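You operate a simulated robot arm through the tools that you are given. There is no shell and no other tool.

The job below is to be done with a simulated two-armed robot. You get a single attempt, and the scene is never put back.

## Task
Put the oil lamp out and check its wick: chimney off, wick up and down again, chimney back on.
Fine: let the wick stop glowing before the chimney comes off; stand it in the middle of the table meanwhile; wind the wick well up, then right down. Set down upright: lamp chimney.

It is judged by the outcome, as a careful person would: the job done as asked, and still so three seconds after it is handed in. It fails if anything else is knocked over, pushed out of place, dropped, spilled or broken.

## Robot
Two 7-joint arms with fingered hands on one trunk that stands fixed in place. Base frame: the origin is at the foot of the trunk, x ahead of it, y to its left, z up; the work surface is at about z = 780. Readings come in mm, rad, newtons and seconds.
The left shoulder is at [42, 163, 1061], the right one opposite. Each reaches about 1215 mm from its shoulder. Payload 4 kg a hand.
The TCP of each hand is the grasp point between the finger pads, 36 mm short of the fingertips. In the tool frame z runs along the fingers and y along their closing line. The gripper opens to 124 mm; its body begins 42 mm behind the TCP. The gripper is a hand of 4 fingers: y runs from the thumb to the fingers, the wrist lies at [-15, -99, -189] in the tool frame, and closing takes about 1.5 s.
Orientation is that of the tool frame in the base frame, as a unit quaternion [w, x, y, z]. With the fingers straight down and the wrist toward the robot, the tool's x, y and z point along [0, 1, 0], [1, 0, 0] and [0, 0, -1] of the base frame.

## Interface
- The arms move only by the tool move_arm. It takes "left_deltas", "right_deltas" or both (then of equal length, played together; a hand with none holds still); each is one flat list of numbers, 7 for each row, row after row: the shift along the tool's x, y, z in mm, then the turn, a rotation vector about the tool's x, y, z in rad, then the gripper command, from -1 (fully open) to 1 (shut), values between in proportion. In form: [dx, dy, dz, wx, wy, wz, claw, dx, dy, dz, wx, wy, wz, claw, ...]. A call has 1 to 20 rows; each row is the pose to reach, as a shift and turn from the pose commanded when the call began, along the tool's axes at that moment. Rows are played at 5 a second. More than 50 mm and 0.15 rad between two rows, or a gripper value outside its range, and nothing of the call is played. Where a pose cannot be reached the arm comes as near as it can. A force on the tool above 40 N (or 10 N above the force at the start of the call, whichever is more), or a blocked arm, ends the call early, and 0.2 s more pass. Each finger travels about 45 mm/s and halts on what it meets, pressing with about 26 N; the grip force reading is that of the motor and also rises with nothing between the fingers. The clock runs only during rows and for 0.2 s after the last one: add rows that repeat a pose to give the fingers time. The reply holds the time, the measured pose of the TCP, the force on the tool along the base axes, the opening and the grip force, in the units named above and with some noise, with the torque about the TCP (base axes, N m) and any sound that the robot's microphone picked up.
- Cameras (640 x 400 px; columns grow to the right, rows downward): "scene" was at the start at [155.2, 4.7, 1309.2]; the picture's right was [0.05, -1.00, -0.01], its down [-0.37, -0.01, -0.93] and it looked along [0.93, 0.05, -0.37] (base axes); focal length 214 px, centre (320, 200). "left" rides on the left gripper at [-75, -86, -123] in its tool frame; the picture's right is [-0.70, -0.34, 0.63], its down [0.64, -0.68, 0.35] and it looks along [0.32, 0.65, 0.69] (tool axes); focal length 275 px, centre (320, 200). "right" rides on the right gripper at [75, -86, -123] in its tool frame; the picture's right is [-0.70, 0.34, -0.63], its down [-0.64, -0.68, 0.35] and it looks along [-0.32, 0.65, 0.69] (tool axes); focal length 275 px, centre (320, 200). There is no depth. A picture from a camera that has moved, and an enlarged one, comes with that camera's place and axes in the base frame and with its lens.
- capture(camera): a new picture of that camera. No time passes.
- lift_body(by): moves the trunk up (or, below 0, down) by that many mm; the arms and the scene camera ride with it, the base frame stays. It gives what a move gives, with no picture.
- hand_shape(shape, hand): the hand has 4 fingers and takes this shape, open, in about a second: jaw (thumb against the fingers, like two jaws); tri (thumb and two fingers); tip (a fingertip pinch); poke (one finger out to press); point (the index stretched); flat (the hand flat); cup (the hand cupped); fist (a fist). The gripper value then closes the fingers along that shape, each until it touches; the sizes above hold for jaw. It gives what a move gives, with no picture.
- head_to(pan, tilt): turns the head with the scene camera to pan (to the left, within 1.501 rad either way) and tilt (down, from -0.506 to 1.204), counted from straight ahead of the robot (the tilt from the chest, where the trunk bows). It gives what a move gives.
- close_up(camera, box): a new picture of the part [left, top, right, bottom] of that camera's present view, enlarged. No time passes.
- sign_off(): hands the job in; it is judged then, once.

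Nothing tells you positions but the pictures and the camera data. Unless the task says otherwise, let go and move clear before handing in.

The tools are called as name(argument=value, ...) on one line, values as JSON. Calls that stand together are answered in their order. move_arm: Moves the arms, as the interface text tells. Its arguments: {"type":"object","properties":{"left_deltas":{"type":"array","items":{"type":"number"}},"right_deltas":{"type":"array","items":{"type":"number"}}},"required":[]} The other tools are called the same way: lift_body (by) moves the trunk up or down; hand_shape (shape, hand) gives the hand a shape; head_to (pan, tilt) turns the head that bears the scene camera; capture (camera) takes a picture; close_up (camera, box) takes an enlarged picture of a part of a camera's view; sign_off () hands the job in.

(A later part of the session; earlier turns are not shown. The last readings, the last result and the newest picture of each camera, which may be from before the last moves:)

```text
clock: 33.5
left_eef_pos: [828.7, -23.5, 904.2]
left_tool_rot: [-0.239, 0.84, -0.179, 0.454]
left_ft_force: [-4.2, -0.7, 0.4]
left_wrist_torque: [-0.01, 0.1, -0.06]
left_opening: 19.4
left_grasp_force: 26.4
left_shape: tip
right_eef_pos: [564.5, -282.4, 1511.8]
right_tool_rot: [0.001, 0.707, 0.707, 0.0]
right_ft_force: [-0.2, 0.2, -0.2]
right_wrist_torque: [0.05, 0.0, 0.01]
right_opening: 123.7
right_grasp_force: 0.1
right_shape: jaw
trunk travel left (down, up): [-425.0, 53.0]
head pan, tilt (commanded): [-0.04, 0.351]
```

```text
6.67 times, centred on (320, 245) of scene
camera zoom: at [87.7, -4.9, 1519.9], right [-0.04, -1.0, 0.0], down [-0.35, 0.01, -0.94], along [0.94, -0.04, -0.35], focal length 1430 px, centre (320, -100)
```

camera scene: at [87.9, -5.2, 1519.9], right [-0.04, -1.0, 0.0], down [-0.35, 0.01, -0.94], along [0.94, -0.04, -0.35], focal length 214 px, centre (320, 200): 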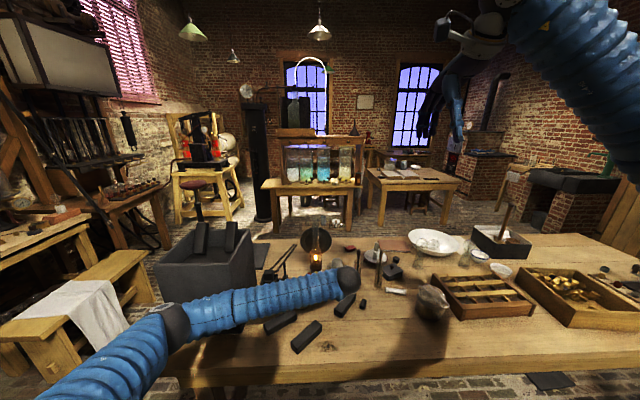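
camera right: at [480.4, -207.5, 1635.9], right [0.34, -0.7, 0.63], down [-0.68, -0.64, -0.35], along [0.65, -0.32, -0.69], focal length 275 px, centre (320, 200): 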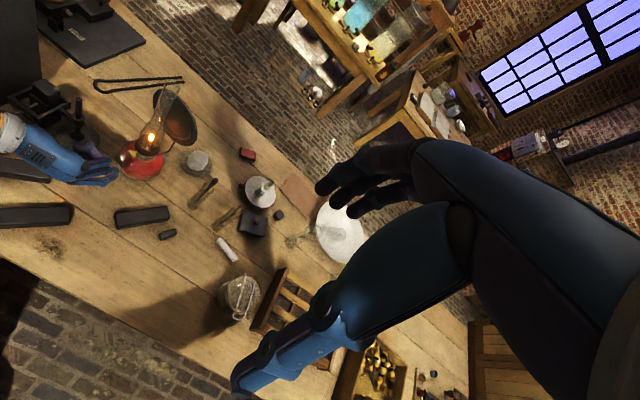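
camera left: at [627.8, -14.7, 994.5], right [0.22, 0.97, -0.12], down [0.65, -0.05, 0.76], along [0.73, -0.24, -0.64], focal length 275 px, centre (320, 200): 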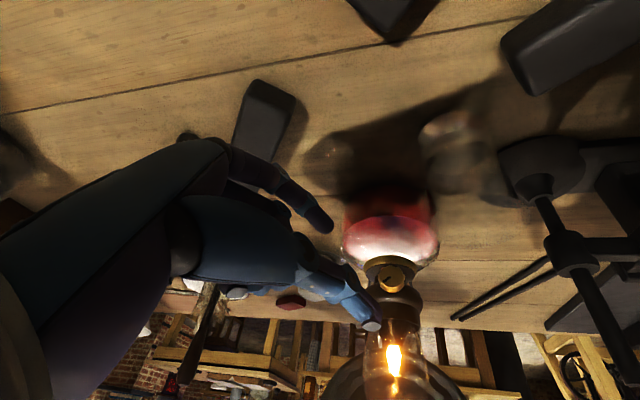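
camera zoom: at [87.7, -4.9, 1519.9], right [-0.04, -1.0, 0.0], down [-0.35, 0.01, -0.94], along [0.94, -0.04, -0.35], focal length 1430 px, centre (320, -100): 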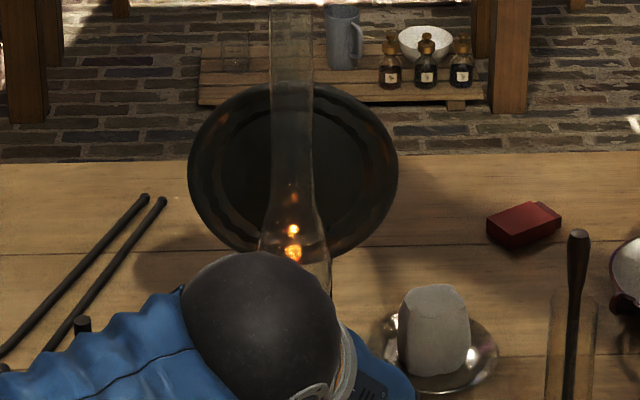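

The flame is shrinking and the lamp stays put. I'll continue counter-clockwise to the end of this stroke.

move_arm(left_deltas=[-0.14, -2.51, 0.1, -0.0788, 0, -0.1128, 0.8, -0.57, -4.98, 0.39, -0.1576, 0, -0.2255, 0.8, -1.26, -7.35, 0.88, -0.2364, 0, -0.3383, 0.8, -2.22, -9.58, 1.55, -0.3152, 0, -0.451, 0.8, -2.22, -9.58, 1.55, -0.3152, 0, -0.451, 0.8])

close_up(camera="left", box=[240, 180, 440, 340])

close_up(camera="right", box=[80, 110, 190, 210])

close_up(camera="scene", box=[290, 215, 350, 275])

```text
clock: 34.7
left_eef_pos: [830.9, -15.3, 907.2]
left_tool_rot: [0.002, 0.885, -0.057, 0.462]
left_ft_force: [-3.2, -1.3, 0.4]
left_wrist_torque: [-0.02, 0.07, -0.06]
left_opening: 18.5
left_grasp_force: 26.0
left_shape: tip
right_eef_pos: [566.0, -282.3, 1511.4]
right_tool_rot: [0.0, 0.707, 0.707, 0.0]
right_ft_force: [0.3, -0.8, 0.8]
right_wrist_torque: [0.0, 0.02, -0.03]
right_opening: 123.7
right_grasp_force: 0.0
right_shape: jaw
trunk travel left (down, up): [-425.0, 53.0]
head pan, tilt (commanded): [-0.04, 0.351]
```

```text
2.50 times, centred on (340, 260) of left
camera zoom: at [697.0, 83.8, 920.7], right [0.16, 0.37, -0.92], down [0.72, 0.6, 0.36], along [0.68, -0.71, -0.17], focal length 688 px, centre (270, 50)
```

zoom: 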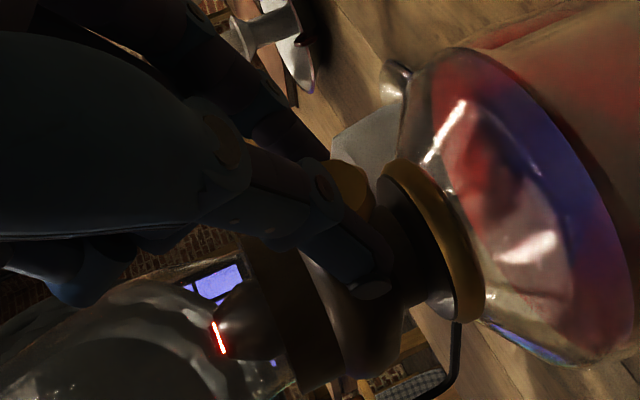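

```text
4.00 times, centred on (135, 160) of right
camera zoom: at [479.9, -208.2, 1636.0], right [0.34, -0.7, 0.63], down [-0.68, -0.64, -0.35], along [0.65, -0.32, -0.69], focal length 1101 px, centre (1060, 360)
```

zoom: 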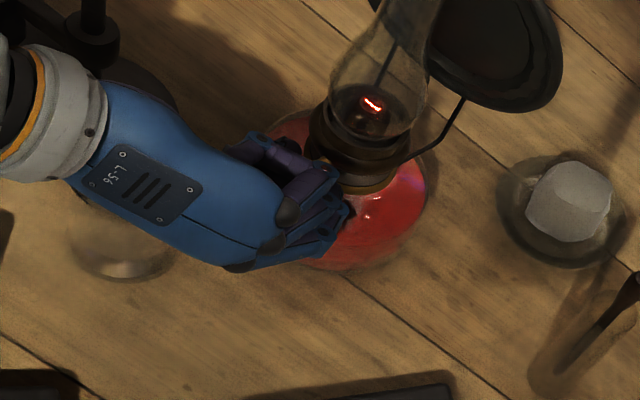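

```text
6.67 times, centred on (320, 245) of scene
camera zoom: at [87.6, -4.9, 1519.9], right [-0.04, -1.0, 0.0], down [-0.35, 0.01, -0.94], along [0.94, -0.04, -0.35], focal length 1430 px, centre (320, -100)
```

zoom: 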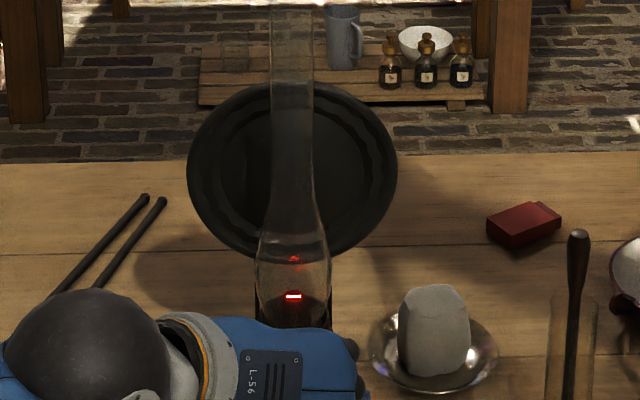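

The flame is out and the wick shows a red ember. I'll let go of the knob, draw the left hand back, and wait for the glow to die.

move_arm(left_deltas=[0, 0, 0, 0, 0, 0, 0.6, 0, 0, 0, 0, 0, 0, 0.4, 0, 0, 0, 0, 0, 0, 0.2, 0, 0, -1, 0, 0, 0, 0.1, 0, 0, -15, 0, 0, 0, 0.1, 0, 0, -40, 0, 0, 0, 0.1, 0, 0, -70, 0, 0, 0, 0.1, 0, 0, -100, 0, 0, 0, 0.1, 10, 0, -130, 0, 0, 0, 0.1, 20, 0, -150, 0, 0, 0, 0.1, 20, 0, -150, 0, 0, 0, 0.1, 20, 0, -150, 0, 0, 0, 0.1, 20, 0, -150, 0, 0, 0, 0.1, 20, 0, -150, 0, 0, 0, 0.1])

close_up(camera="scene", box=[290, 215, 350, 275])

close_up(camera="right", box=[80, 90, 220, 210])

capture(camera="scene")

capture(camera="left")

```text
clock: 37.7
left_eef_pos: [719.5, -8.5, 1009.2]
left_tool_rot: [0.001, 0.885, -0.056, 0.463]
left_ft_force: [0.4, 0.1, 0.3]
left_wrist_torque: [0.01, -0.02, 0.02]
left_opening: 55.2
left_grasp_force: 0.0
left_shape: tip
right_eef_pos: [565.6, -281.2, 1512.4]
right_tool_rot: [0.0, 0.707, 0.707, 0.0]
right_ft_force: [0.6, 0.5, -0.3]
right_wrist_torque: [-0.03, -0.02, 0.0]
right_opening: 123.7
right_grasp_force: 0.1
right_shape: jaw
trunk travel left (down, up): [-425.0, 53.0]
head pan, tilt (commanded): [-0.04, 0.351]
```

```text
6.67 times, centred on (320, 245) of scene
camera zoom: at [87.7, -4.3, 1519.9], right [-0.04, -1.0, 0.0], down [-0.35, 0.01, -0.94], along [0.94, -0.04, -0.35], focal length 1430 px, centre (320, -100)
```

zoom: 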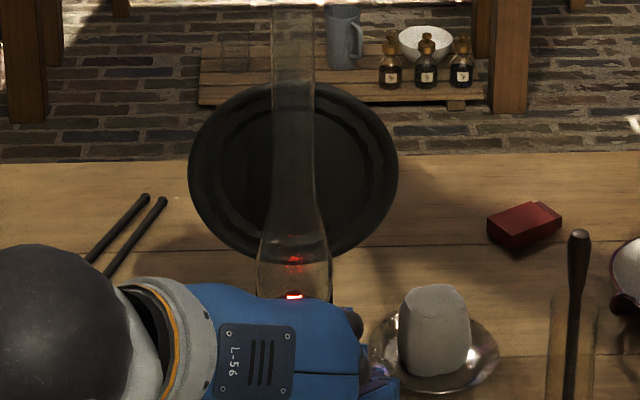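

```text
3.33 times, centred on (150, 150) of right
camera zoom: at [480.0, -207.5, 1636.1], right [0.34, -0.7, 0.63], down [-0.68, -0.64, -0.35], along [0.65, -0.32, -0.69], focal length 918 px, centre (887, 367)
```

zoom: 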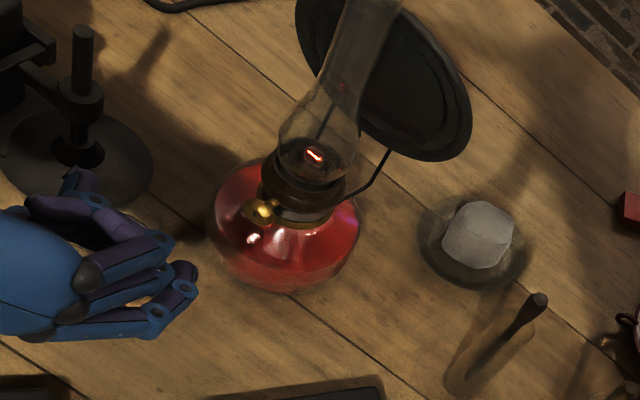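

```text
taken
camera scene: at [87.7, -4.3, 1519.9], right [-0.04, -1.0, 0.0], down [-0.35, 0.01, -0.94], along [0.94, -0.04, -0.35], focal length 214 px, centre (320, 200)
```

scene: 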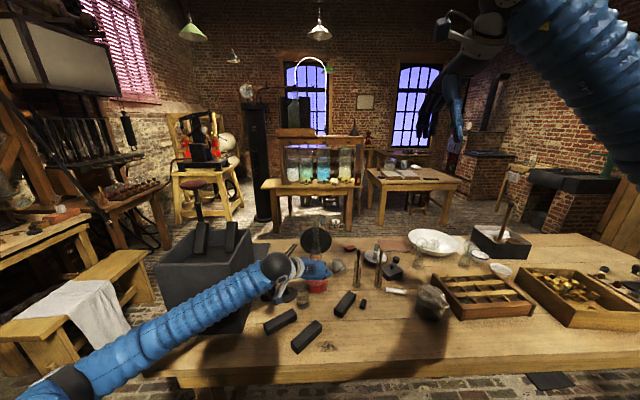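

```text
taken
camera left: at [586.2, 90.5, 1022.4], right [0.16, 0.37, -0.92], down [0.72, 0.6, 0.36], along [0.68, -0.71, -0.17], focal length 275 px, centre (320, 200)
```

left: 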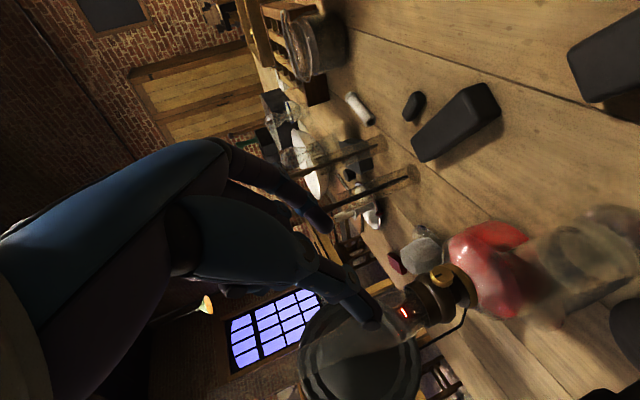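

The ember still glows, so I'll keep waiting. Meanwhile I'll check the right hand's "tri" shape as a candidate for holding the chimney tube.

hand_shape(hand="right", shape="tri")

move_arm(right_deltas=[0, 0, 0, 0, 0, 0, 0.2, 0, 0, 0, 0, 0, 0, 0.6, 0, 0, 0, 0, 0, 0, 0.6, 0, 0, 0, 0, 0, 0, 0.6, 0, 0, 0, 0, 0, 0, 0.6, 0, 0, 0, 0, 0, 0, 0.6])

capture(camera="right")

close_up(camera="right", box=[80, 90, 220, 210])

close_up(camera="scene", box=[380, 0, 540, 160])

```text
clock: 38.6
left_eef_pos: [719.4, -9.4, 1009.4]
left_tool_rot: [0.001, 0.885, -0.056, 0.462]
left_ft_force: [0.3, -0.5, -0.6]
left_wrist_torque: [0.0, 0.01, 0.0]
left_opening: 55.4
left_grasp_force: 0.0
left_shape: tip
right_eef_pos: [566.0, -282.2, 1512.1]
right_tool_rot: [0.0, 0.707, 0.707, 0.0]
right_ft_force: [-0.5, 0.2, 0.1]
right_wrist_torque: [0.0, -0.01, 0.0]
right_opening: 123.5
right_grasp_force: 0.0
right_shape: tri
trunk travel left (down, up): [-425.0, 53.0]
head pan, tilt (commanded): [-0.04, 0.351]
```

```text
clock: 40.0
left_eef_pos: [719.4, -9.3, 1008.3]
left_tool_rot: [0.001, 0.885, -0.057, 0.462]
left_ft_force: [-0.1, 0.5, -0.7]
left_wrist_torque: [0.01, -0.05, 0.02]
left_opening: 55.2
left_grasp_force: 0.0
left_shape: tip
right_eef_pos: [566.2, -281.8, 1512.0]
right_tool_rot: [0.0, 0.707, 0.707, 0.0]
right_ft_force: [-0.4, 0.1, -0.3]
right_wrist_torque: [0.04, -0.01, -0.02]
right_opening: 25.1
right_grasp_force: 0.1
right_shape: tri
trunk travel left (down, up): [-425.0, 53.0]
head pan, tilt (commanded): [-0.04, 0.351]
```

```text
taken
camera right: at [480.0, -207.5, 1636.1], right [0.34, -0.7, 0.63], down [-0.68, -0.64, -0.35], along [0.65, -0.32, -0.69], focal length 275 px, centre (320, 200)
```

right: 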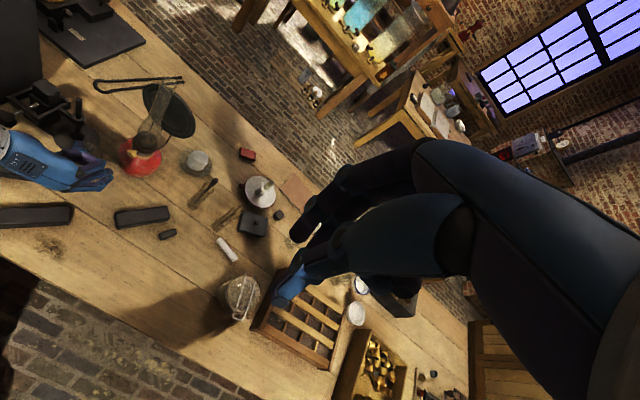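

```text
3.33 times, centred on (150, 150) of right
camera zoom: at [480.0, -207.5, 1636.1], right [0.34, -0.7, 0.63], down [-0.68, -0.64, -0.35], along [0.65, -0.32, -0.69], focal length 918 px, centre (887, 367)
```

zoom: 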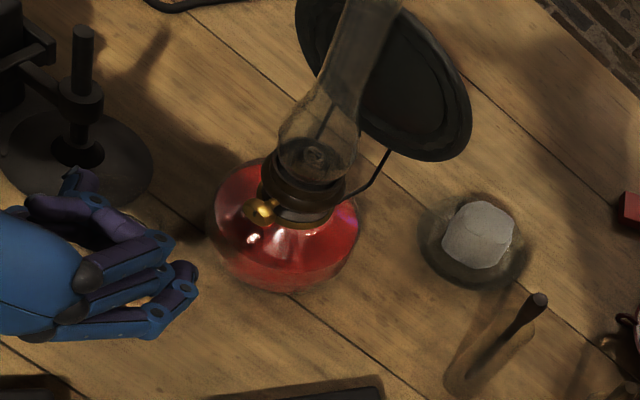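

```text
2.50 times, centred on (460, 80) of scene
camera zoom: at [87.7, -4.3, 1519.9], right [-0.04, -1.0, 0.0], down [-0.35, 0.01, -0.94], along [0.94, -0.04, -0.35], focal length 536 px, centre (-30, 500)
```

zoom: 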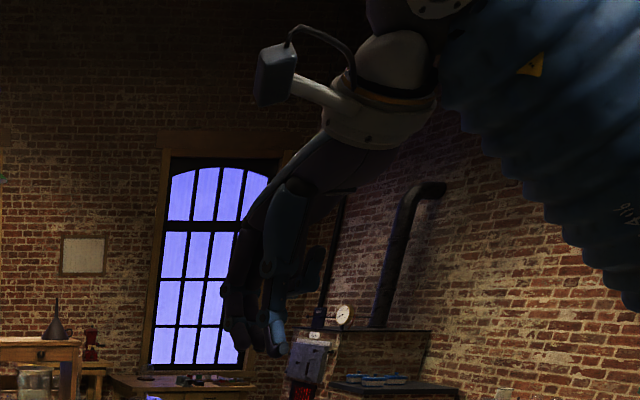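

The ember has died; I'll confirm that again before lifting anything. Now I'll park the left hand farther back and start bringing the right hand round for the chimney.

move_arm(left_deltas=[1.8, -9.5, -14.7, 0, 0, 0, 0.1, 3.7, -18.9, -29.3, 0, 0, 0, 0.1, 5.5, -28.4, -44, 0, 0, 0, 0.1, 7.3, -37.8, -58.7, 0, 0, 0, 0.1, 9.2, -47.3, -73.3, 0, 0, 0, 0.1, 11, -56.7, -88, 0, 0, 0, 0.1], right_deltas=[3.7, 14, 27, 0, 0, 0.131, 0, 7.3, 28, 54, 0, 0, 0.262, 0, 11, 42, 81, 0, 0, 0.393, 0, 14.7, 56, 108, 0, 0, 0.524, 0, 18.3, 70, 135, 0, 0, 0.654, 0, 22, 84, 162, 0, 0, 0.785, 0])

move_arm(right_deltas=[13.8, 0.4, 17.3, 0, 0.1428, 0, 0, 27.5, 0.8, 34.5, 0, 0.2856, 0, 0, 41.3, 1.1, 51.8, 0, 0.4284, 0, 0, 55, 1.5, 69.1, 0, 0.5712, 0, 0, 68.8, 1.9, 86.4, 0, 0.714, 0, 0, 82.5, 2.3, 103.6, 0, 0.8568, 0, 0, 96.3, 2.7, 120.9, 0, 0.9996, 0, 0, 110, 3, 138.2, 0, 1.1424, 0, 0, 123.8, 3.4, 155.5, 0, 1.2852, 0, 0, 137.5, 3.8, 172.7, 0, 1.428, 0, 0, 151.3, 4.2, 190, 0, 1.5708, 0, 0])

capture(camera="scene")

capture(camera="right")

capture(camera="left")

```text
clock: 41.4
left_eef_pos: [659.0, 50.5, 1072.0]
left_tool_rot: [0.001, 0.885, -0.056, 0.462]
left_ft_force: [-1.1, -0.4, 0.3]
left_wrist_torque: [0.0, 0.01, 0.02]
left_opening: 55.2
left_grasp_force: 0.1
left_shape: tip
right_eef_pos: [650.6, -260.0, 1348.7]
right_tool_rot: [0.0, 0.925, 0.381, 0.0]
right_ft_force: [-0.6, 1.2, 0.8]
right_wrist_torque: [0.0, -0.03, 0.0]
right_opening: 61.7
right_grasp_force: 0.1
right_shape: tri
trunk travel left (down, up): [-425.0, 53.0]
head pan, tilt (commanded): [-0.04, 0.351]
```

```text
clock: 43.8
left_eef_pos: [658.8, 49.9, 1070.9]
left_tool_rot: [0.001, 0.885, -0.057, 0.462]
left_ft_force: [0.1, -1.1, -0.3]
left_wrist_torque: [-0.01, 0.01, 0.0]
left_opening: 55.1
left_grasp_force: 0.0
left_shape: tip
right_eef_pos: [737.5, -192.4, 1198.9]
right_tool_rot: [-0.224, 0.753, 0.312, 0.534]
right_ft_force: [-0.6, 0.2, -0.4]
right_wrist_torque: [-0.01, 0.02, 0.01]
right_opening: 61.8
right_grasp_force: 0.0
right_shape: tri
right hand out of reach, approached as far as the arm can: row 9, 10, 11
trunk travel left (down, up): [-425.0, 53.0]
head pan, tilt (commanded): [-0.04, 0.351]
```

```text
taken
camera scene: at [87.8, -4.8, 1519.9], right [-0.04, -1.0, 0.0], down [-0.35, 0.01, -0.94], along [0.94, -0.04, -0.35], focal length 214 px, centre (320, 200)
```

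scene: 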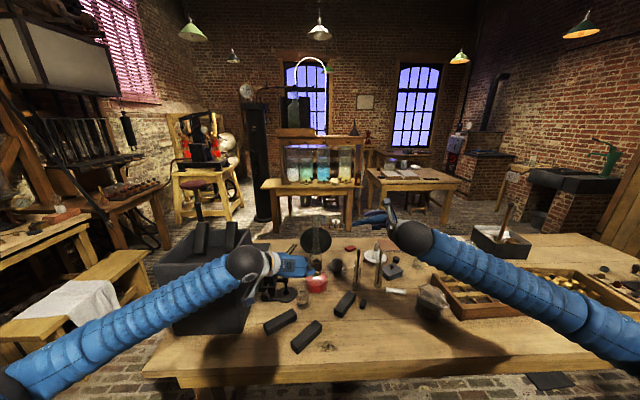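

```text
taken
camera right: at [612.8, -198.0, 1311.7], right [-0.35, -0.82, -0.45], down [-0.4, 0.56, -0.72], along [0.85, -0.07, -0.53], focal length 275 px, centre (320, 200)
```

right: 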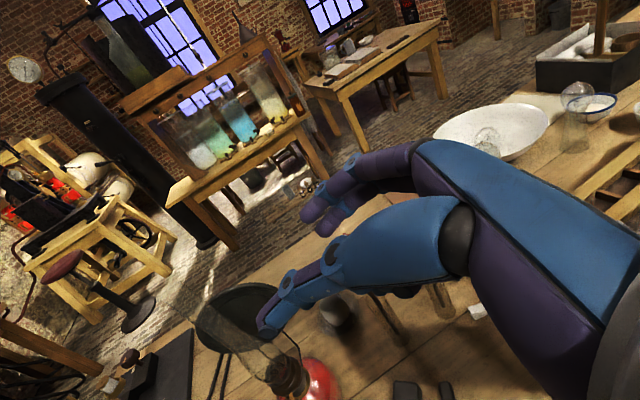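

```text
taken
camera left: at [525.8, 149.9, 1084.8], right [0.16, 0.37, -0.92], down [0.72, 0.6, 0.36], along [0.68, -0.71, -0.17], focal length 275 px, centre (320, 200)
```

left: 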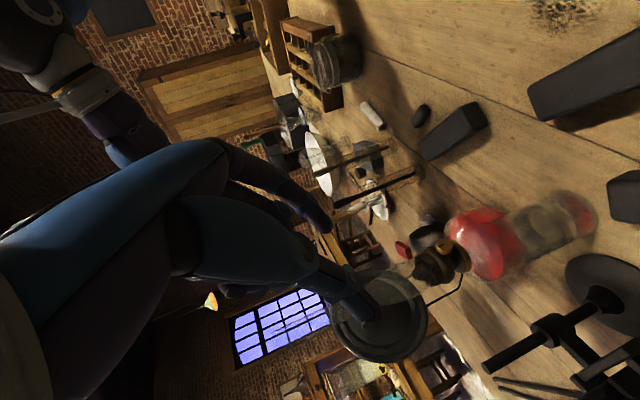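

The right wrist can't reach a level posture here, so I'll change the plan. Gripping the chimney tube from straight above keeps clear of the reflector and suits the arm. I'll undo the pitch while moving up and back.

move_arm(right_deltas=[12.7, -1, -6.7, 0, -0.1428, 0, 0, 25.5, -2.1, -13.4, 0, -0.2856, 0, 0, 38.2, -3.1, -20, 0, -0.4284, 0, 0, 50.9, -4.1, -26.7, 0, -0.5712, 0, 0, 63.6, -5.1, -33.4, 0, -0.714, 0, 0, 76.4, -6.2, -40.1, 0, -0.8568, 0, 0, 89.1, -7.2, -46.8, 0, -0.9996, 0, 0, 101.8, -8.2, -53.5, 0, -1.1424, 0, 0, 114.5, -9.2, -60.1, 0, -1.2852, 0, 0, 127.3, -10.3, -66.8, 0, -1.428, 0, 0, 140, -11.3, -73.5, 0, -1.5708, 0, 0])

close_up(camera="scene", box=[280, 200, 360, 300])

capture(camera="right")

```text
clock: 46.2
left_eef_pos: [658.0, 52.8, 1072.0]
left_tool_rot: [0.001, 0.885, -0.056, 0.462]
left_ft_force: [0.2, 0.4, -0.6]
left_wrist_torque: [-0.01, 0.02, 0.01]
left_opening: 54.9
left_grasp_force: 0.0
left_shape: tip
right_eef_pos: [711.9, -200.2, 1355.4]
right_tool_rot: [0.064, 0.91, 0.378, -0.156]
right_ft_force: [-0.2, -0.5, 1.1]
right_wrist_torque: [-0.01, -0.02, -0.02]
right_opening: 61.8
right_grasp_force: 0.0
right_shape: tri
trunk travel left (down, up): [-425.0, 53.0]
head pan, tilt (commanded): [-0.04, 0.351]
```

```text
4.00 times, centred on (320, 250) of scene
camera zoom: at [86.7, -2.4, 1520.1], right [-0.04, -1.0, 0.0], down [-0.35, 0.01, -0.94], along [0.94, -0.04, -0.35], focal length 858 px, centre (320, 0)
```

zoom: 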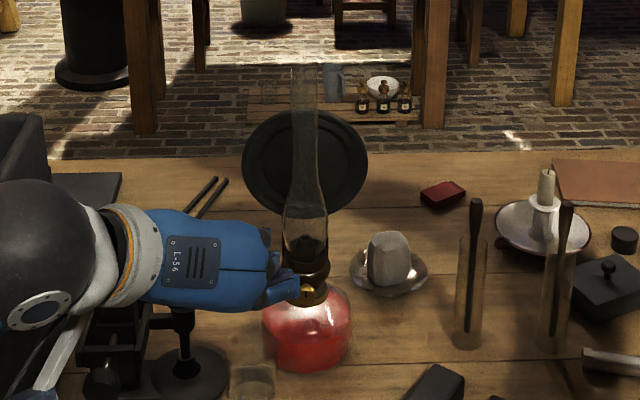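

```text
taken
camera right: at [729.3, -62.0, 1447.6], right [-0.08, -0.56, 0.83], down [-0.99, -0.03, -0.11], along [0.09, -0.83, -0.55], focal length 275 px, centre (320, 200)
```

right: 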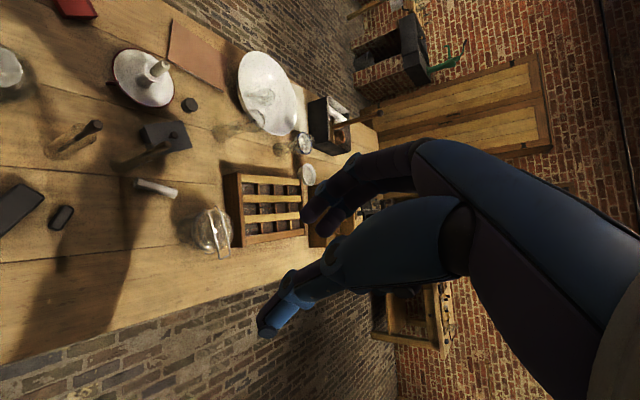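

No glow remains on the wick. The right hand overshot vertical by 0.34 rad; I'll correct that, then turn it so the thumb comes to the front-right, and bring it near the chimney, well above it.

move_arm(right_deltas=[0, 0, 0, 0, 0.113, 0, 0, 0, 0, 0, 0, 0.226, 0, 0, 0, 0, 0, 0, 0.339, 0, 0])

move_arm(right_deltas=[18.5, 0.5, 8.6, 0, 0, -0.1428, 0, 37, 1, 17.3, 0, 0, -0.2856, 0, 55.5, 1.6, 25.9, 0, 0, -0.4284, 0, 74, 2.1, 34.5, 0, 0, -0.5712, 0, 92.5, 2.6, 43.2, 0, 0, -0.714, 0, 111, 3.1, 51.8, 0, 0, -0.8568, 0, 129.6, 3.6, 60.5, 0, 0, -0.9996, 0, 148, 4.1, 69.1, 0, 0, -1.1424, 0, 166.6, 4.7, 77.7, 0, 0, -1.2852, 0, 185.1, 5.2, 86.4, 0, 0, -1.428, 0, 203.6, 5.7, 95, 0, 0, -1.5708, 0])

capture(camera="scene")

capture(camera="right")

```text
clock: 47.0
left_eef_pos: [659.5, 49.3, 1071.4]
left_tool_rot: [0.0, 0.885, -0.056, 0.463]
left_ft_force: [0.0, 0.2, -0.4]
left_wrist_torque: [0.0, 0.01, 0.04]
left_opening: 55.4
left_grasp_force: 0.1
left_shape: tip
right_eef_pos: [712.1, -203.6, 1353.6]
right_tool_rot: [-0.003, 0.923, 0.384, 0.0]
right_ft_force: [-0.4, 0.2, 0.3]
right_wrist_torque: [0.02, 0.02, 0.02]
right_opening: 61.5
right_grasp_force: 0.0
right_shape: tri
trunk travel left (down, up): [-425.0, 53.0]
head pan, tilt (commanded): [-0.04, 0.351]
```

```text
clock: 49.4
left_eef_pos: [659.3, 51.2, 1071.3]
left_tool_rot: [0.001, 0.885, -0.056, 0.462]
left_ft_force: [-0.7, -0.9, 0.5]
left_wrist_torque: [0.01, 0.04, -0.01]
left_opening: 55.3
left_grasp_force: 0.0
left_shape: tip
right_eef_pos: [856.1, -66.1, 1260.9]
right_tool_rot: [-0.001, 0.403, 0.915, 0.001]
right_ft_force: [0.3, 0.0, -0.3]
right_wrist_torque: [0.0, 0.01, -0.01]
right_opening: 61.8
right_grasp_force: 0.0
right_shape: tri
right hand out of reach, approached as far as the arm can: row 11
trunk travel left (down, up): [-425.0, 53.0]
head pan, tilt (commanded): [-0.04, 0.351]
```

```text
taken
camera scene: at [88.1, -4.2, 1519.9], right [-0.04, -1.0, 0.0], down [-0.35, 0.01, -0.94], along [0.94, -0.04, -0.35], focal length 214 px, centre (320, 200)
```

scene: 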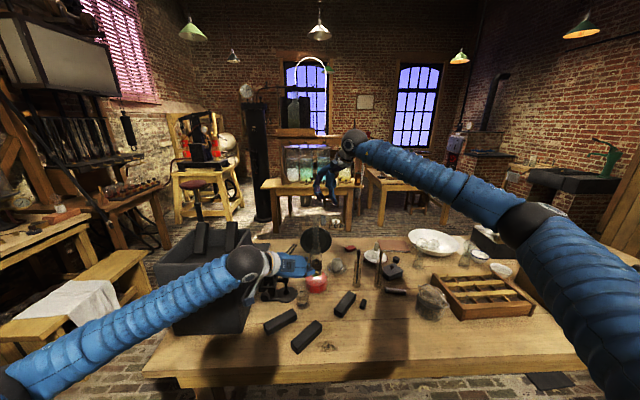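

```text
taken
camera right: at [742.3, -69.5, 1384.7], right [0.72, -0.29, 0.63], down [-0.07, -0.93, -0.35], along [0.69, 0.21, -0.69], focal length 275 px, centre (320, 200)
```

right: 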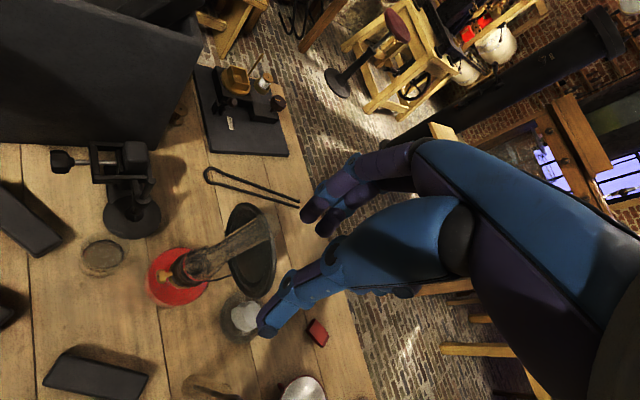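

The right hand is near the chimney and pointing straight down. I'll zoom in to measure the chimney's top edge from two cameras.

close_up(camera="right", box=[150, 180, 330, 320])

close_up(camera="scene", box=[295, 150, 355, 280])

close_up(camera="left", box=[300, 180, 520, 360])

```text
2.86 times, centred on (240, 250) of right
camera zoom: at [742.3, -69.5, 1384.7], right [0.72, -0.29, 0.63], down [-0.07, -0.93, -0.35], along [0.69, 0.21, -0.69], focal length 786 px, centre (549, 57)
```

zoom: 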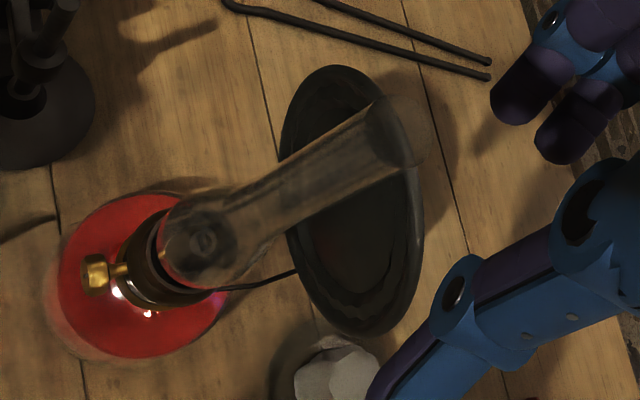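

```text
3.08 times, centred on (325, 215) of scene
camera zoom: at [88.1, -4.2, 1519.9], right [-0.04, -1.0, 0.0], down [-0.35, 0.01, -0.94], along [0.94, -0.04, -0.35], focal length 660 px, centre (305, 154)
```

zoom: 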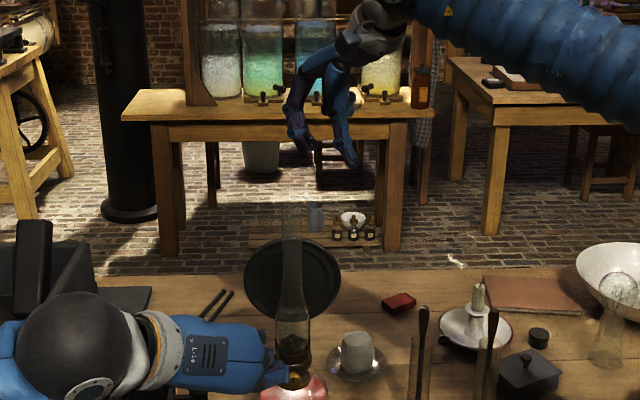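

```text
2.22 times, centred on (410, 270) of left
camera zoom: at [526.1, 150.3, 1084.5], right [0.16, 0.37, -0.92], down [0.72, 0.6, 0.36], along [0.68, -0.71, -0.17], focal length 612 px, centre (120, 44)
```

zoom: 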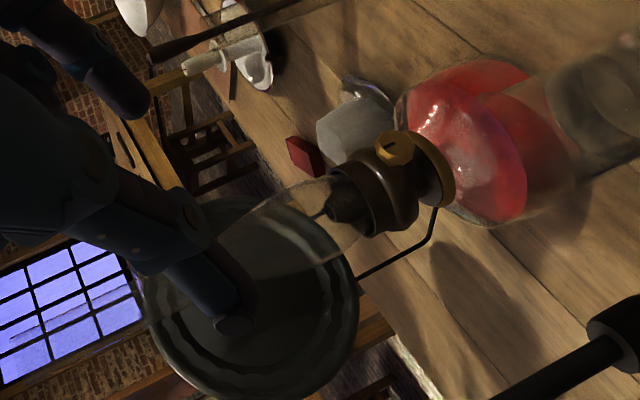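

The chimney top lies 6 mm in x and 61 mm in y from the right hand's axis, agreeing with the lamp axis I found earlier. I'll centre the hand above it, still clear of the glass.

move_arm(right_deltas=[1.5, 15.2, 0, 0, 0, 0, 0, 3, 30.3, 0, 0, 0, 0, 0, 4.4, 45.4, 0, 0, 0, 0, 0, 5.9, 60.6, 0, 0, 0, 0, 0, 5.9, 60.6, 0, 0, 0, 0, 0])

capture(camera="right")

close_up(camera="scene", box=[275, 120, 365, 270])

```text
clock: 50.6
left_eef_pos: [658.4, 50.3, 1071.5]
left_tool_rot: [0.001, 0.885, -0.057, 0.462]
left_ft_force: [0.0, 0.6, -0.4]
left_wrist_torque: [-0.02, -0.01, 0.05]
left_opening: 55.1
left_grasp_force: 0.0
left_shape: tip
right_eef_pos: [856.6, -65.7, 1260.8]
right_tool_rot: [-0.001, 0.403, 0.915, 0.002]
right_ft_force: [-0.2, 0.1, -0.2]
right_wrist_torque: [0.01, 0.02, -0.06]
right_opening: 62.1
right_grasp_force: 0.0
right_shape: tri
right hand out of reach, approached as far as the arm can: row 1, 2, 3, 4, 5
trunk travel left (down, up): [-425.0, 53.0]
head pan, tilt (commanded): [-0.04, 0.351]
```

```text
taken
camera right: at [741.7, -69.4, 1385.2], right [0.72, -0.29, 0.63], down [-0.07, -0.93, -0.35], along [0.69, 0.21, -0.69], focal length 275 px, centre (320, 200)
```

right: 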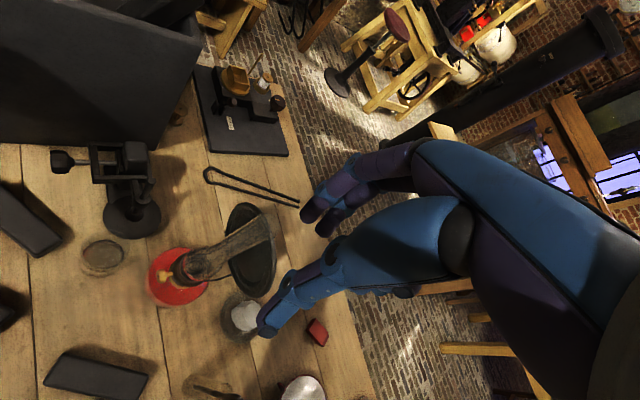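

```text
2.67 times, centred on (320, 195) of scene
camera zoom: at [87.7, -4.2, 1519.9], right [-0.04, -1.0, 0.0], down [-0.35, 0.01, -0.94], along [0.94, -0.04, -0.35], focal length 572 px, centre (320, 213)
```

zoom: 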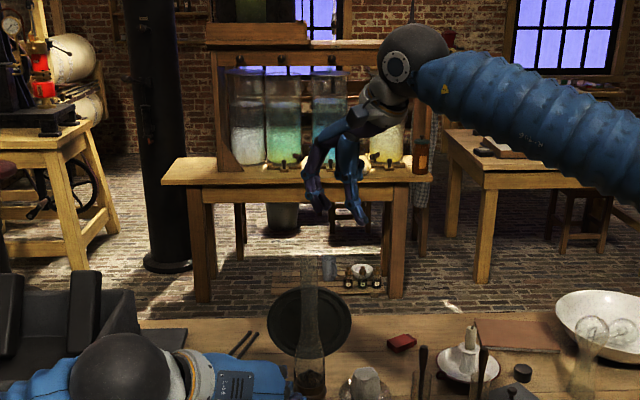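

That yaw is at the wrist's limit, so I'll turn back 0.5 rad toward the natural posture and then centre over the chimney, keeping well above it.

move_arm(right_deltas=[0, 0, 0, 0, 0, 0.125, 0, 0, 0, 0, 0, 0, 0.25, 0, 0, 0, 0, 0, 0, 0.375, 0, 0, 0, 0, 0, 0, 0.5, 0])

move_arm(right_deltas=[8.5, 12.1, 0, 0, 0, 0, 0, 17, 24.2, 0, 0, 0, 0, 0, 25.4, 36.2, 0, 0, 0, 0, 0, 33.9, 48.3, 0, 0, 0, 0, 0, 33.9, 48.3, 0, 0, 0, 0, 0])

capture(camera="right")

close_up(camera="scene", box=[275, 120, 365, 270])

```text
clock: 51.6
left_eef_pos: [658.5, 52.0, 1070.8]
left_tool_rot: [0.001, 0.885, -0.056, 0.462]
left_ft_force: [-0.3, 0.6, 0.4]
left_wrist_torque: [0.03, 0.0, 0.0]
left_opening: 55.5
left_grasp_force: 0.0
left_shape: tip
right_eef_pos: [856.0, -66.7, 1262.2]
right_tool_rot: [0.0, 0.599, 0.8, 0.001]
right_ft_force: [0.4, 0.4, 0.2]
right_wrist_torque: [0.0, 0.04, -0.03]
right_opening: 61.8
right_grasp_force: 0.1
right_shape: tri
trunk travel left (down, up): [-425.0, 53.0]
head pan, tilt (commanded): [-0.04, 0.351]
```

```text
clock: 52.8
left_eef_pos: [659.9, 50.2, 1071.3]
left_tool_rot: [0.001, 0.885, -0.057, 0.462]
left_ft_force: [0.1, -0.5, 0.5]
left_wrist_torque: [0.01, -0.03, 0.02]
left_opening: 55.0
left_grasp_force: 0.1
left_shape: tip
right_eef_pos: [894.4, -21.0, 1263.2]
right_tool_rot: [-0.002, 0.598, 0.801, 0.001]
right_ft_force: [0.3, -0.4, -1.0]
right_wrist_torque: [0.01, -0.02, 0.0]
right_opening: 62.0
right_grasp_force: 0.1
right_shape: tri
trunk travel left (down, up): [-425.0, 53.0]
head pan, tilt (commanded): [-0.04, 0.351]
```

```text
taken
camera right: at [789.4, 25.4, 1386.9], right [0.52, -0.58, 0.63], down [-0.47, -0.81, -0.35], along [0.71, -0.12, -0.69], focal length 275 px, centre (320, 200)
```

right: 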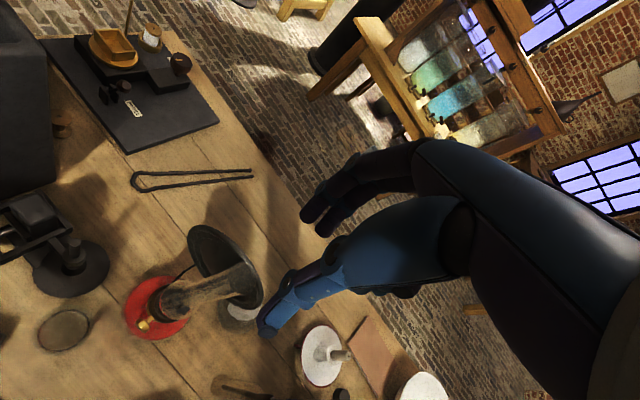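

```text
2.67 times, centred on (320, 195) of scene
camera zoom: at [87.6, -4.9, 1519.9], right [-0.04, -1.0, 0.0], down [-0.35, 0.01, -0.94], along [0.94, -0.04, -0.35], focal length 572 px, centre (320, 213)
```

zoom: 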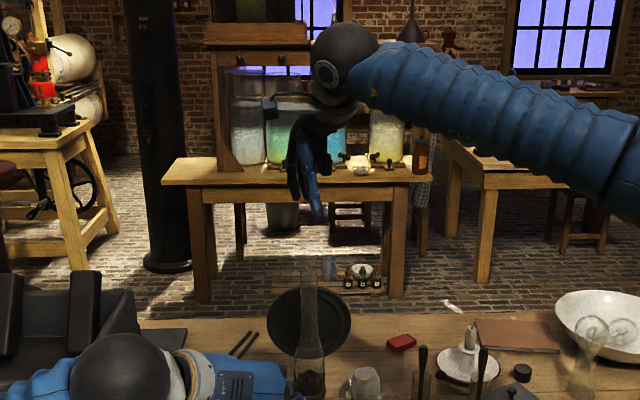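

Now centred above the chimney. I'll measure the top rim again from the right wrist camera.

close_up(camera="right", box=[120, 210, 320, 350])

close_up(camera="scene", box=[290, 200, 350, 270])

```text
2.86 times, centred on (220, 280) of right
camera zoom: at [789.4, 25.4, 1386.9], right [0.52, -0.58, 0.63], down [-0.47, -0.81, -0.35], along [0.71, -0.12, -0.69], focal length 786 px, centre (606, -29)
```

zoom: 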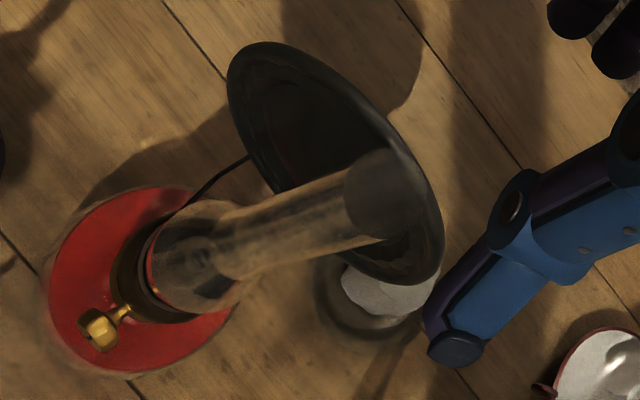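

```text
5.71 times, centred on (320, 235) of scene
camera zoom: at [87.6, -4.9, 1519.9], right [-0.04, -1.0, 0.0], down [-0.35, 0.01, -0.94], along [0.94, -0.04, -0.35], focal length 1226 px, centre (320, 0)
```

zoom: 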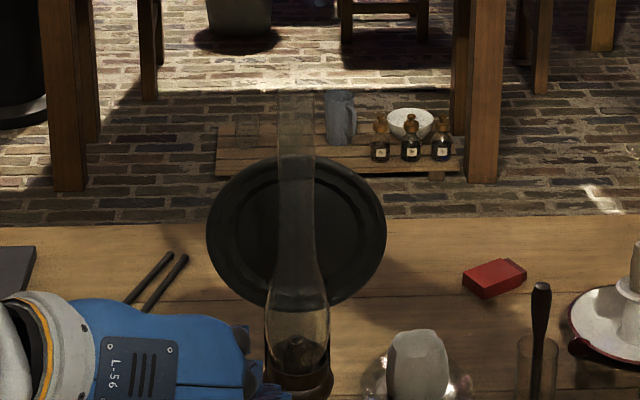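

The chimney is about 2 mm off in y. I'll correct that, descend until the fingertips are just above the rim, and check.

move_arm(right_deltas=[0, 1, 20, 0, 0, 0, 0, 0, 2, 40, 0, 0, 0, 0, 0, 2, 60, 0, 0, 0, 0, 0, 2, 70, 0, 0, 0, 0, 0, 2, 70, 0, 0, 0, 0])

close_up(camera="right", box=[180, 170, 380, 350])

close_up(camera="scene", box=[280, 170, 360, 270])

close_up(camera="left", box=[260, 180, 480, 380])

```text
clock: 54.0
left_eef_pos: [658.7, 50.3, 1071.1]
left_tool_rot: [0.001, 0.885, -0.057, 0.462]
left_ft_force: [-0.1, 0.2, -0.5]
left_wrist_torque: [-0.01, -0.04, -0.01]
left_opening: 55.4
left_grasp_force: 0.0
left_shape: tip
right_eef_pos: [894.1, -20.5, 1190.7]
right_tool_rot: [-0.002, 0.598, 0.801, 0.001]
right_ft_force: [-0.4, -0.2, 0.2]
right_wrist_torque: [-0.03, 0.0, -0.01]
right_opening: 61.7
right_grasp_force: 0.1
right_shape: tri
trunk travel left (down, up): [-425.0, 53.0]
head pan, tilt (commanded): [-0.04, 0.351]
```

```text
2.22 times, centred on (280, 260) of right
camera zoom: at [790.9, 26.7, 1315.9], right [0.52, -0.57, 0.63], down [-0.47, -0.81, -0.35], along [0.71, -0.12, -0.69], focal length 612 px, centre (409, 67)
```

zoom: 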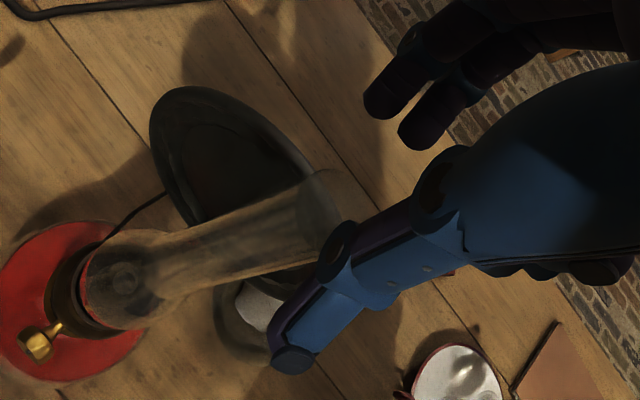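

```text
4.00 times, centred on (320, 220) of scene
camera zoom: at [87.7, -4.0, 1520.0], right [-0.04, -1.0, 0.0], down [-0.35, 0.01, -0.94], along [0.94, -0.04, -0.35], focal length 858 px, centre (320, 120)
```

zoom: 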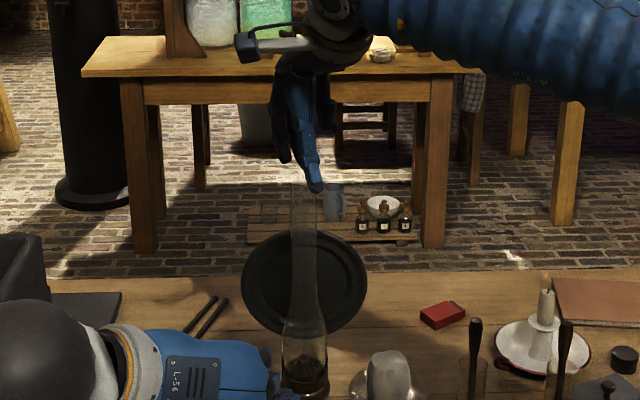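

```text
2.00 times, centred on (370, 280) of left
camera zoom: at [525.7, 150.5, 1084.7], right [0.16, 0.37, -0.92], down [0.72, 0.6, 0.36], along [0.68, -0.71, -0.17], focal length 551 px, centre (220, 40)
```

zoom: 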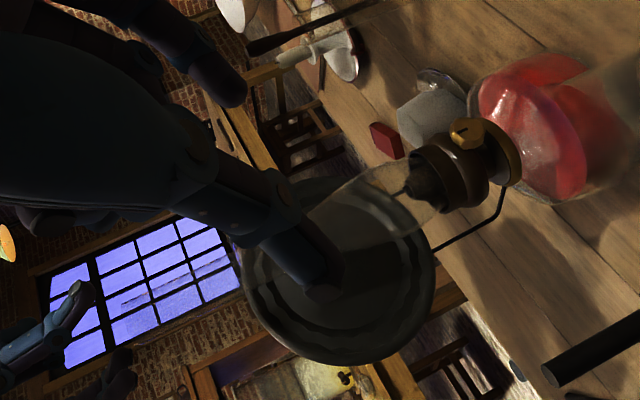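

The hand straddles the tube with even clearance. I'll descend to the gripping height, keeping the tips above the reflector's rim.

move_arm(right_deltas=[0, 0, 16, 0, 0, 0, 0, 0, 0, 32, 0, 0, 0, 0, 0, 0, 48, 0, 0, 0, 0, 0, 0, 62, 0, 0, 0, 0, 0, 0, 62, 0, 0, 0, 0])

close_up(camera="right", box=[220, 170, 400, 330])

close_up(camera="scene", box=[290, 180, 350, 260])

close_up(camera="left", box=[160, 180, 480, 400])

```text
clock: 55.2
left_eef_pos: [660.0, 50.9, 1070.8]
left_tool_rot: [0.001, 0.885, -0.057, 0.462]
left_ft_force: [-0.1, 0.3, 0.4]
left_wrist_torque: [0.02, -0.01, -0.01]
left_opening: 55.2
left_grasp_force: 0.1
left_shape: tip
right_eef_pos: [892.9, -20.3, 1130.8]
right_tool_rot: [-0.002, 0.598, 0.801, 0.001]
right_ft_force: [-0.2, -0.2, 0.3]
right_wrist_torque: [-0.01, 0.0, 0.05]
right_opening: 61.8
right_grasp_force: 0.0
right_shape: tri
trunk travel left (down, up): [-425.0, 53.0]
head pan, tilt (commanded): [-0.04, 0.351]
```

```text
2.50 times, centred on (310, 250) of right
camera zoom: at [789.4, 26.1, 1255.6], right [0.52, -0.57, 0.63], down [-0.47, -0.81, -0.35], along [0.71, -0.12, -0.69], focal length 688 px, centre (345, 75)
```

zoom: 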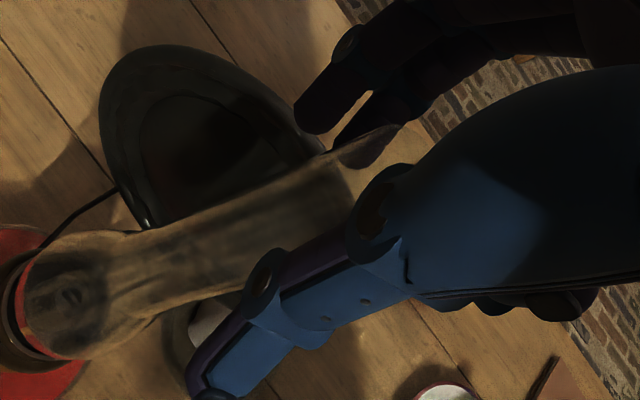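

```text
5.00 times, centred on (320, 220) of scene
camera zoom: at [87.5, -4.1, 1520.0], right [-0.04, -1.0, 0.0], down [-0.35, 0.01, -0.94], along [0.94, -0.04, -0.35], focal length 1072 px, centre (320, 100)
```

zoom: 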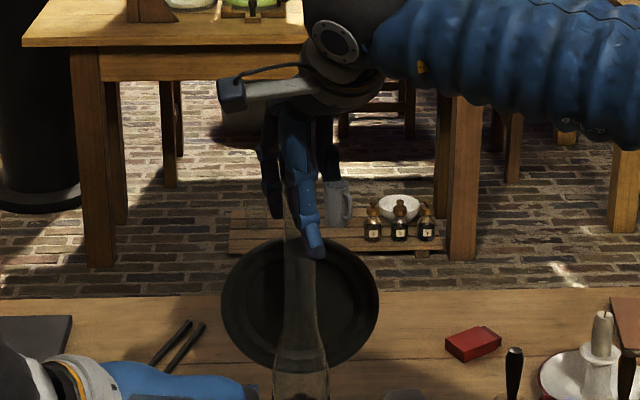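

```text
1.82 times, centred on (320, 290) of left
camera zoom: at [525.6, 150.4, 1084.8], right [0.16, 0.37, -0.92], down [0.72, 0.6, 0.36], along [0.68, -0.71, -0.17], focal length 500 px, centre (320, 36)
```

zoom: 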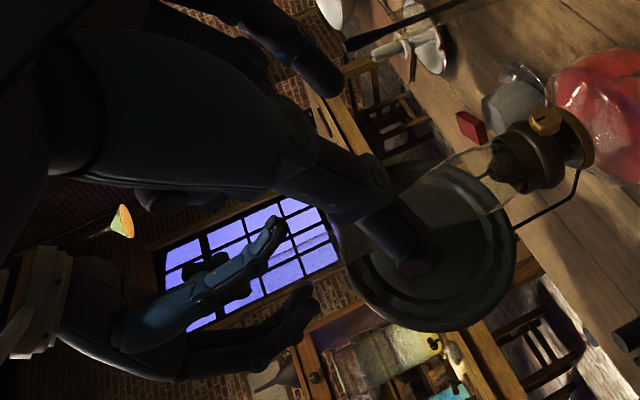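

The tube sits between thumb and fingers about 2 mm toward the fingers. I'll shift by that much and close gently.

move_arm(right_deltas=[0, 2, 0, 0, 0, 0, 0.1, 0, 2, 0, 0, 0, 0, 0.3, 0, 2, 0, 0, 0, 0, 0.45, 0, 2, 0, 0, 0, 0, 0.52, 0, 2, 0, 0, 0, 0, 0.58, 0, 2, 0, 0, 0, 0, 0.64, 0, 2, 0, 0, 0, 0, 0.7, 0, 2, 0, 0, 0, 0, 0.7])

close_up(camera="right", box=[220, 170, 400, 330])

close_up(camera="scene", box=[290, 180, 350, 260])

close_up(camera="left", box=[260, 180, 480, 380])

```text
clock: 57.0
left_eef_pos: [659.4, 51.5, 1070.6]
left_tool_rot: [0.0, 0.885, -0.057, 0.462]
left_ft_force: [0.6, 0.0, 0.0]
left_wrist_torque: [-0.01, -0.01, -0.02]
left_opening: 55.3
left_grasp_force: 0.1
left_shape: tip
right_eef_pos: [894.8, -19.6, 1131.3]
right_tool_rot: [-0.002, 0.598, 0.801, 0.001]
right_ft_force: [2.3, 0.8, -0.2]
right_wrist_torque: [0.2, -0.66, 0.01]
right_opening: 30.6
right_grasp_force: 24.6
right_shape: tri
trunk travel left (down, up): [-425.0, 53.0]
head pan, tilt (commanded): [-0.04, 0.351]
```

```text
2.50 times, centred on (310, 250) of right
camera zoom: at [792.1, 27.0, 1255.0], right [0.52, -0.57, 0.63], down [-0.47, -0.81, -0.35], along [0.71, -0.12, -0.69], focal length 688 px, centre (345, 75)
```

zoom: 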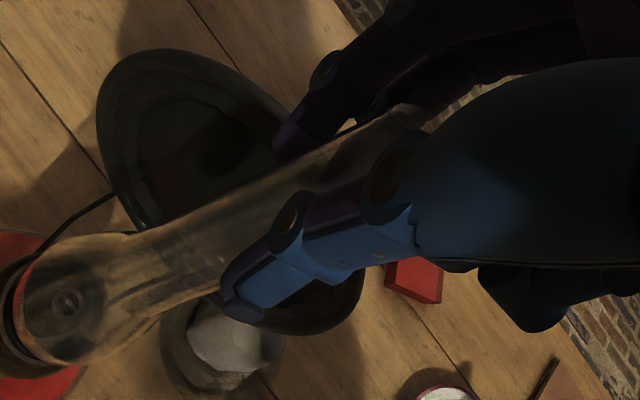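

```text
5.00 times, centred on (320, 220) of scene
camera zoom: at [88.1, -4.1, 1519.9], right [-0.04, -1.0, 0.0], down [-0.35, 0.01, -0.94], along [0.94, -0.04, -0.35], focal length 1072 px, centre (320, 100)
```

zoom: 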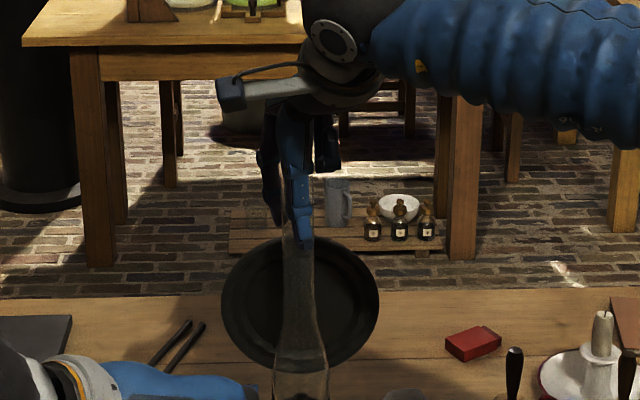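

```text
2.00 times, centred on (370, 280) of left
camera zoom: at [526.0, 150.5, 1084.6], right [0.16, 0.37, -0.92], down [0.72, 0.6, 0.36], along [0.68, -0.71, -0.17], focal length 551 px, centre (220, 40)
```

zoom: 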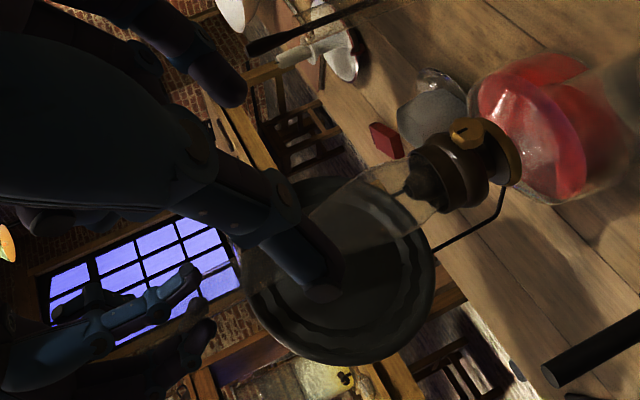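

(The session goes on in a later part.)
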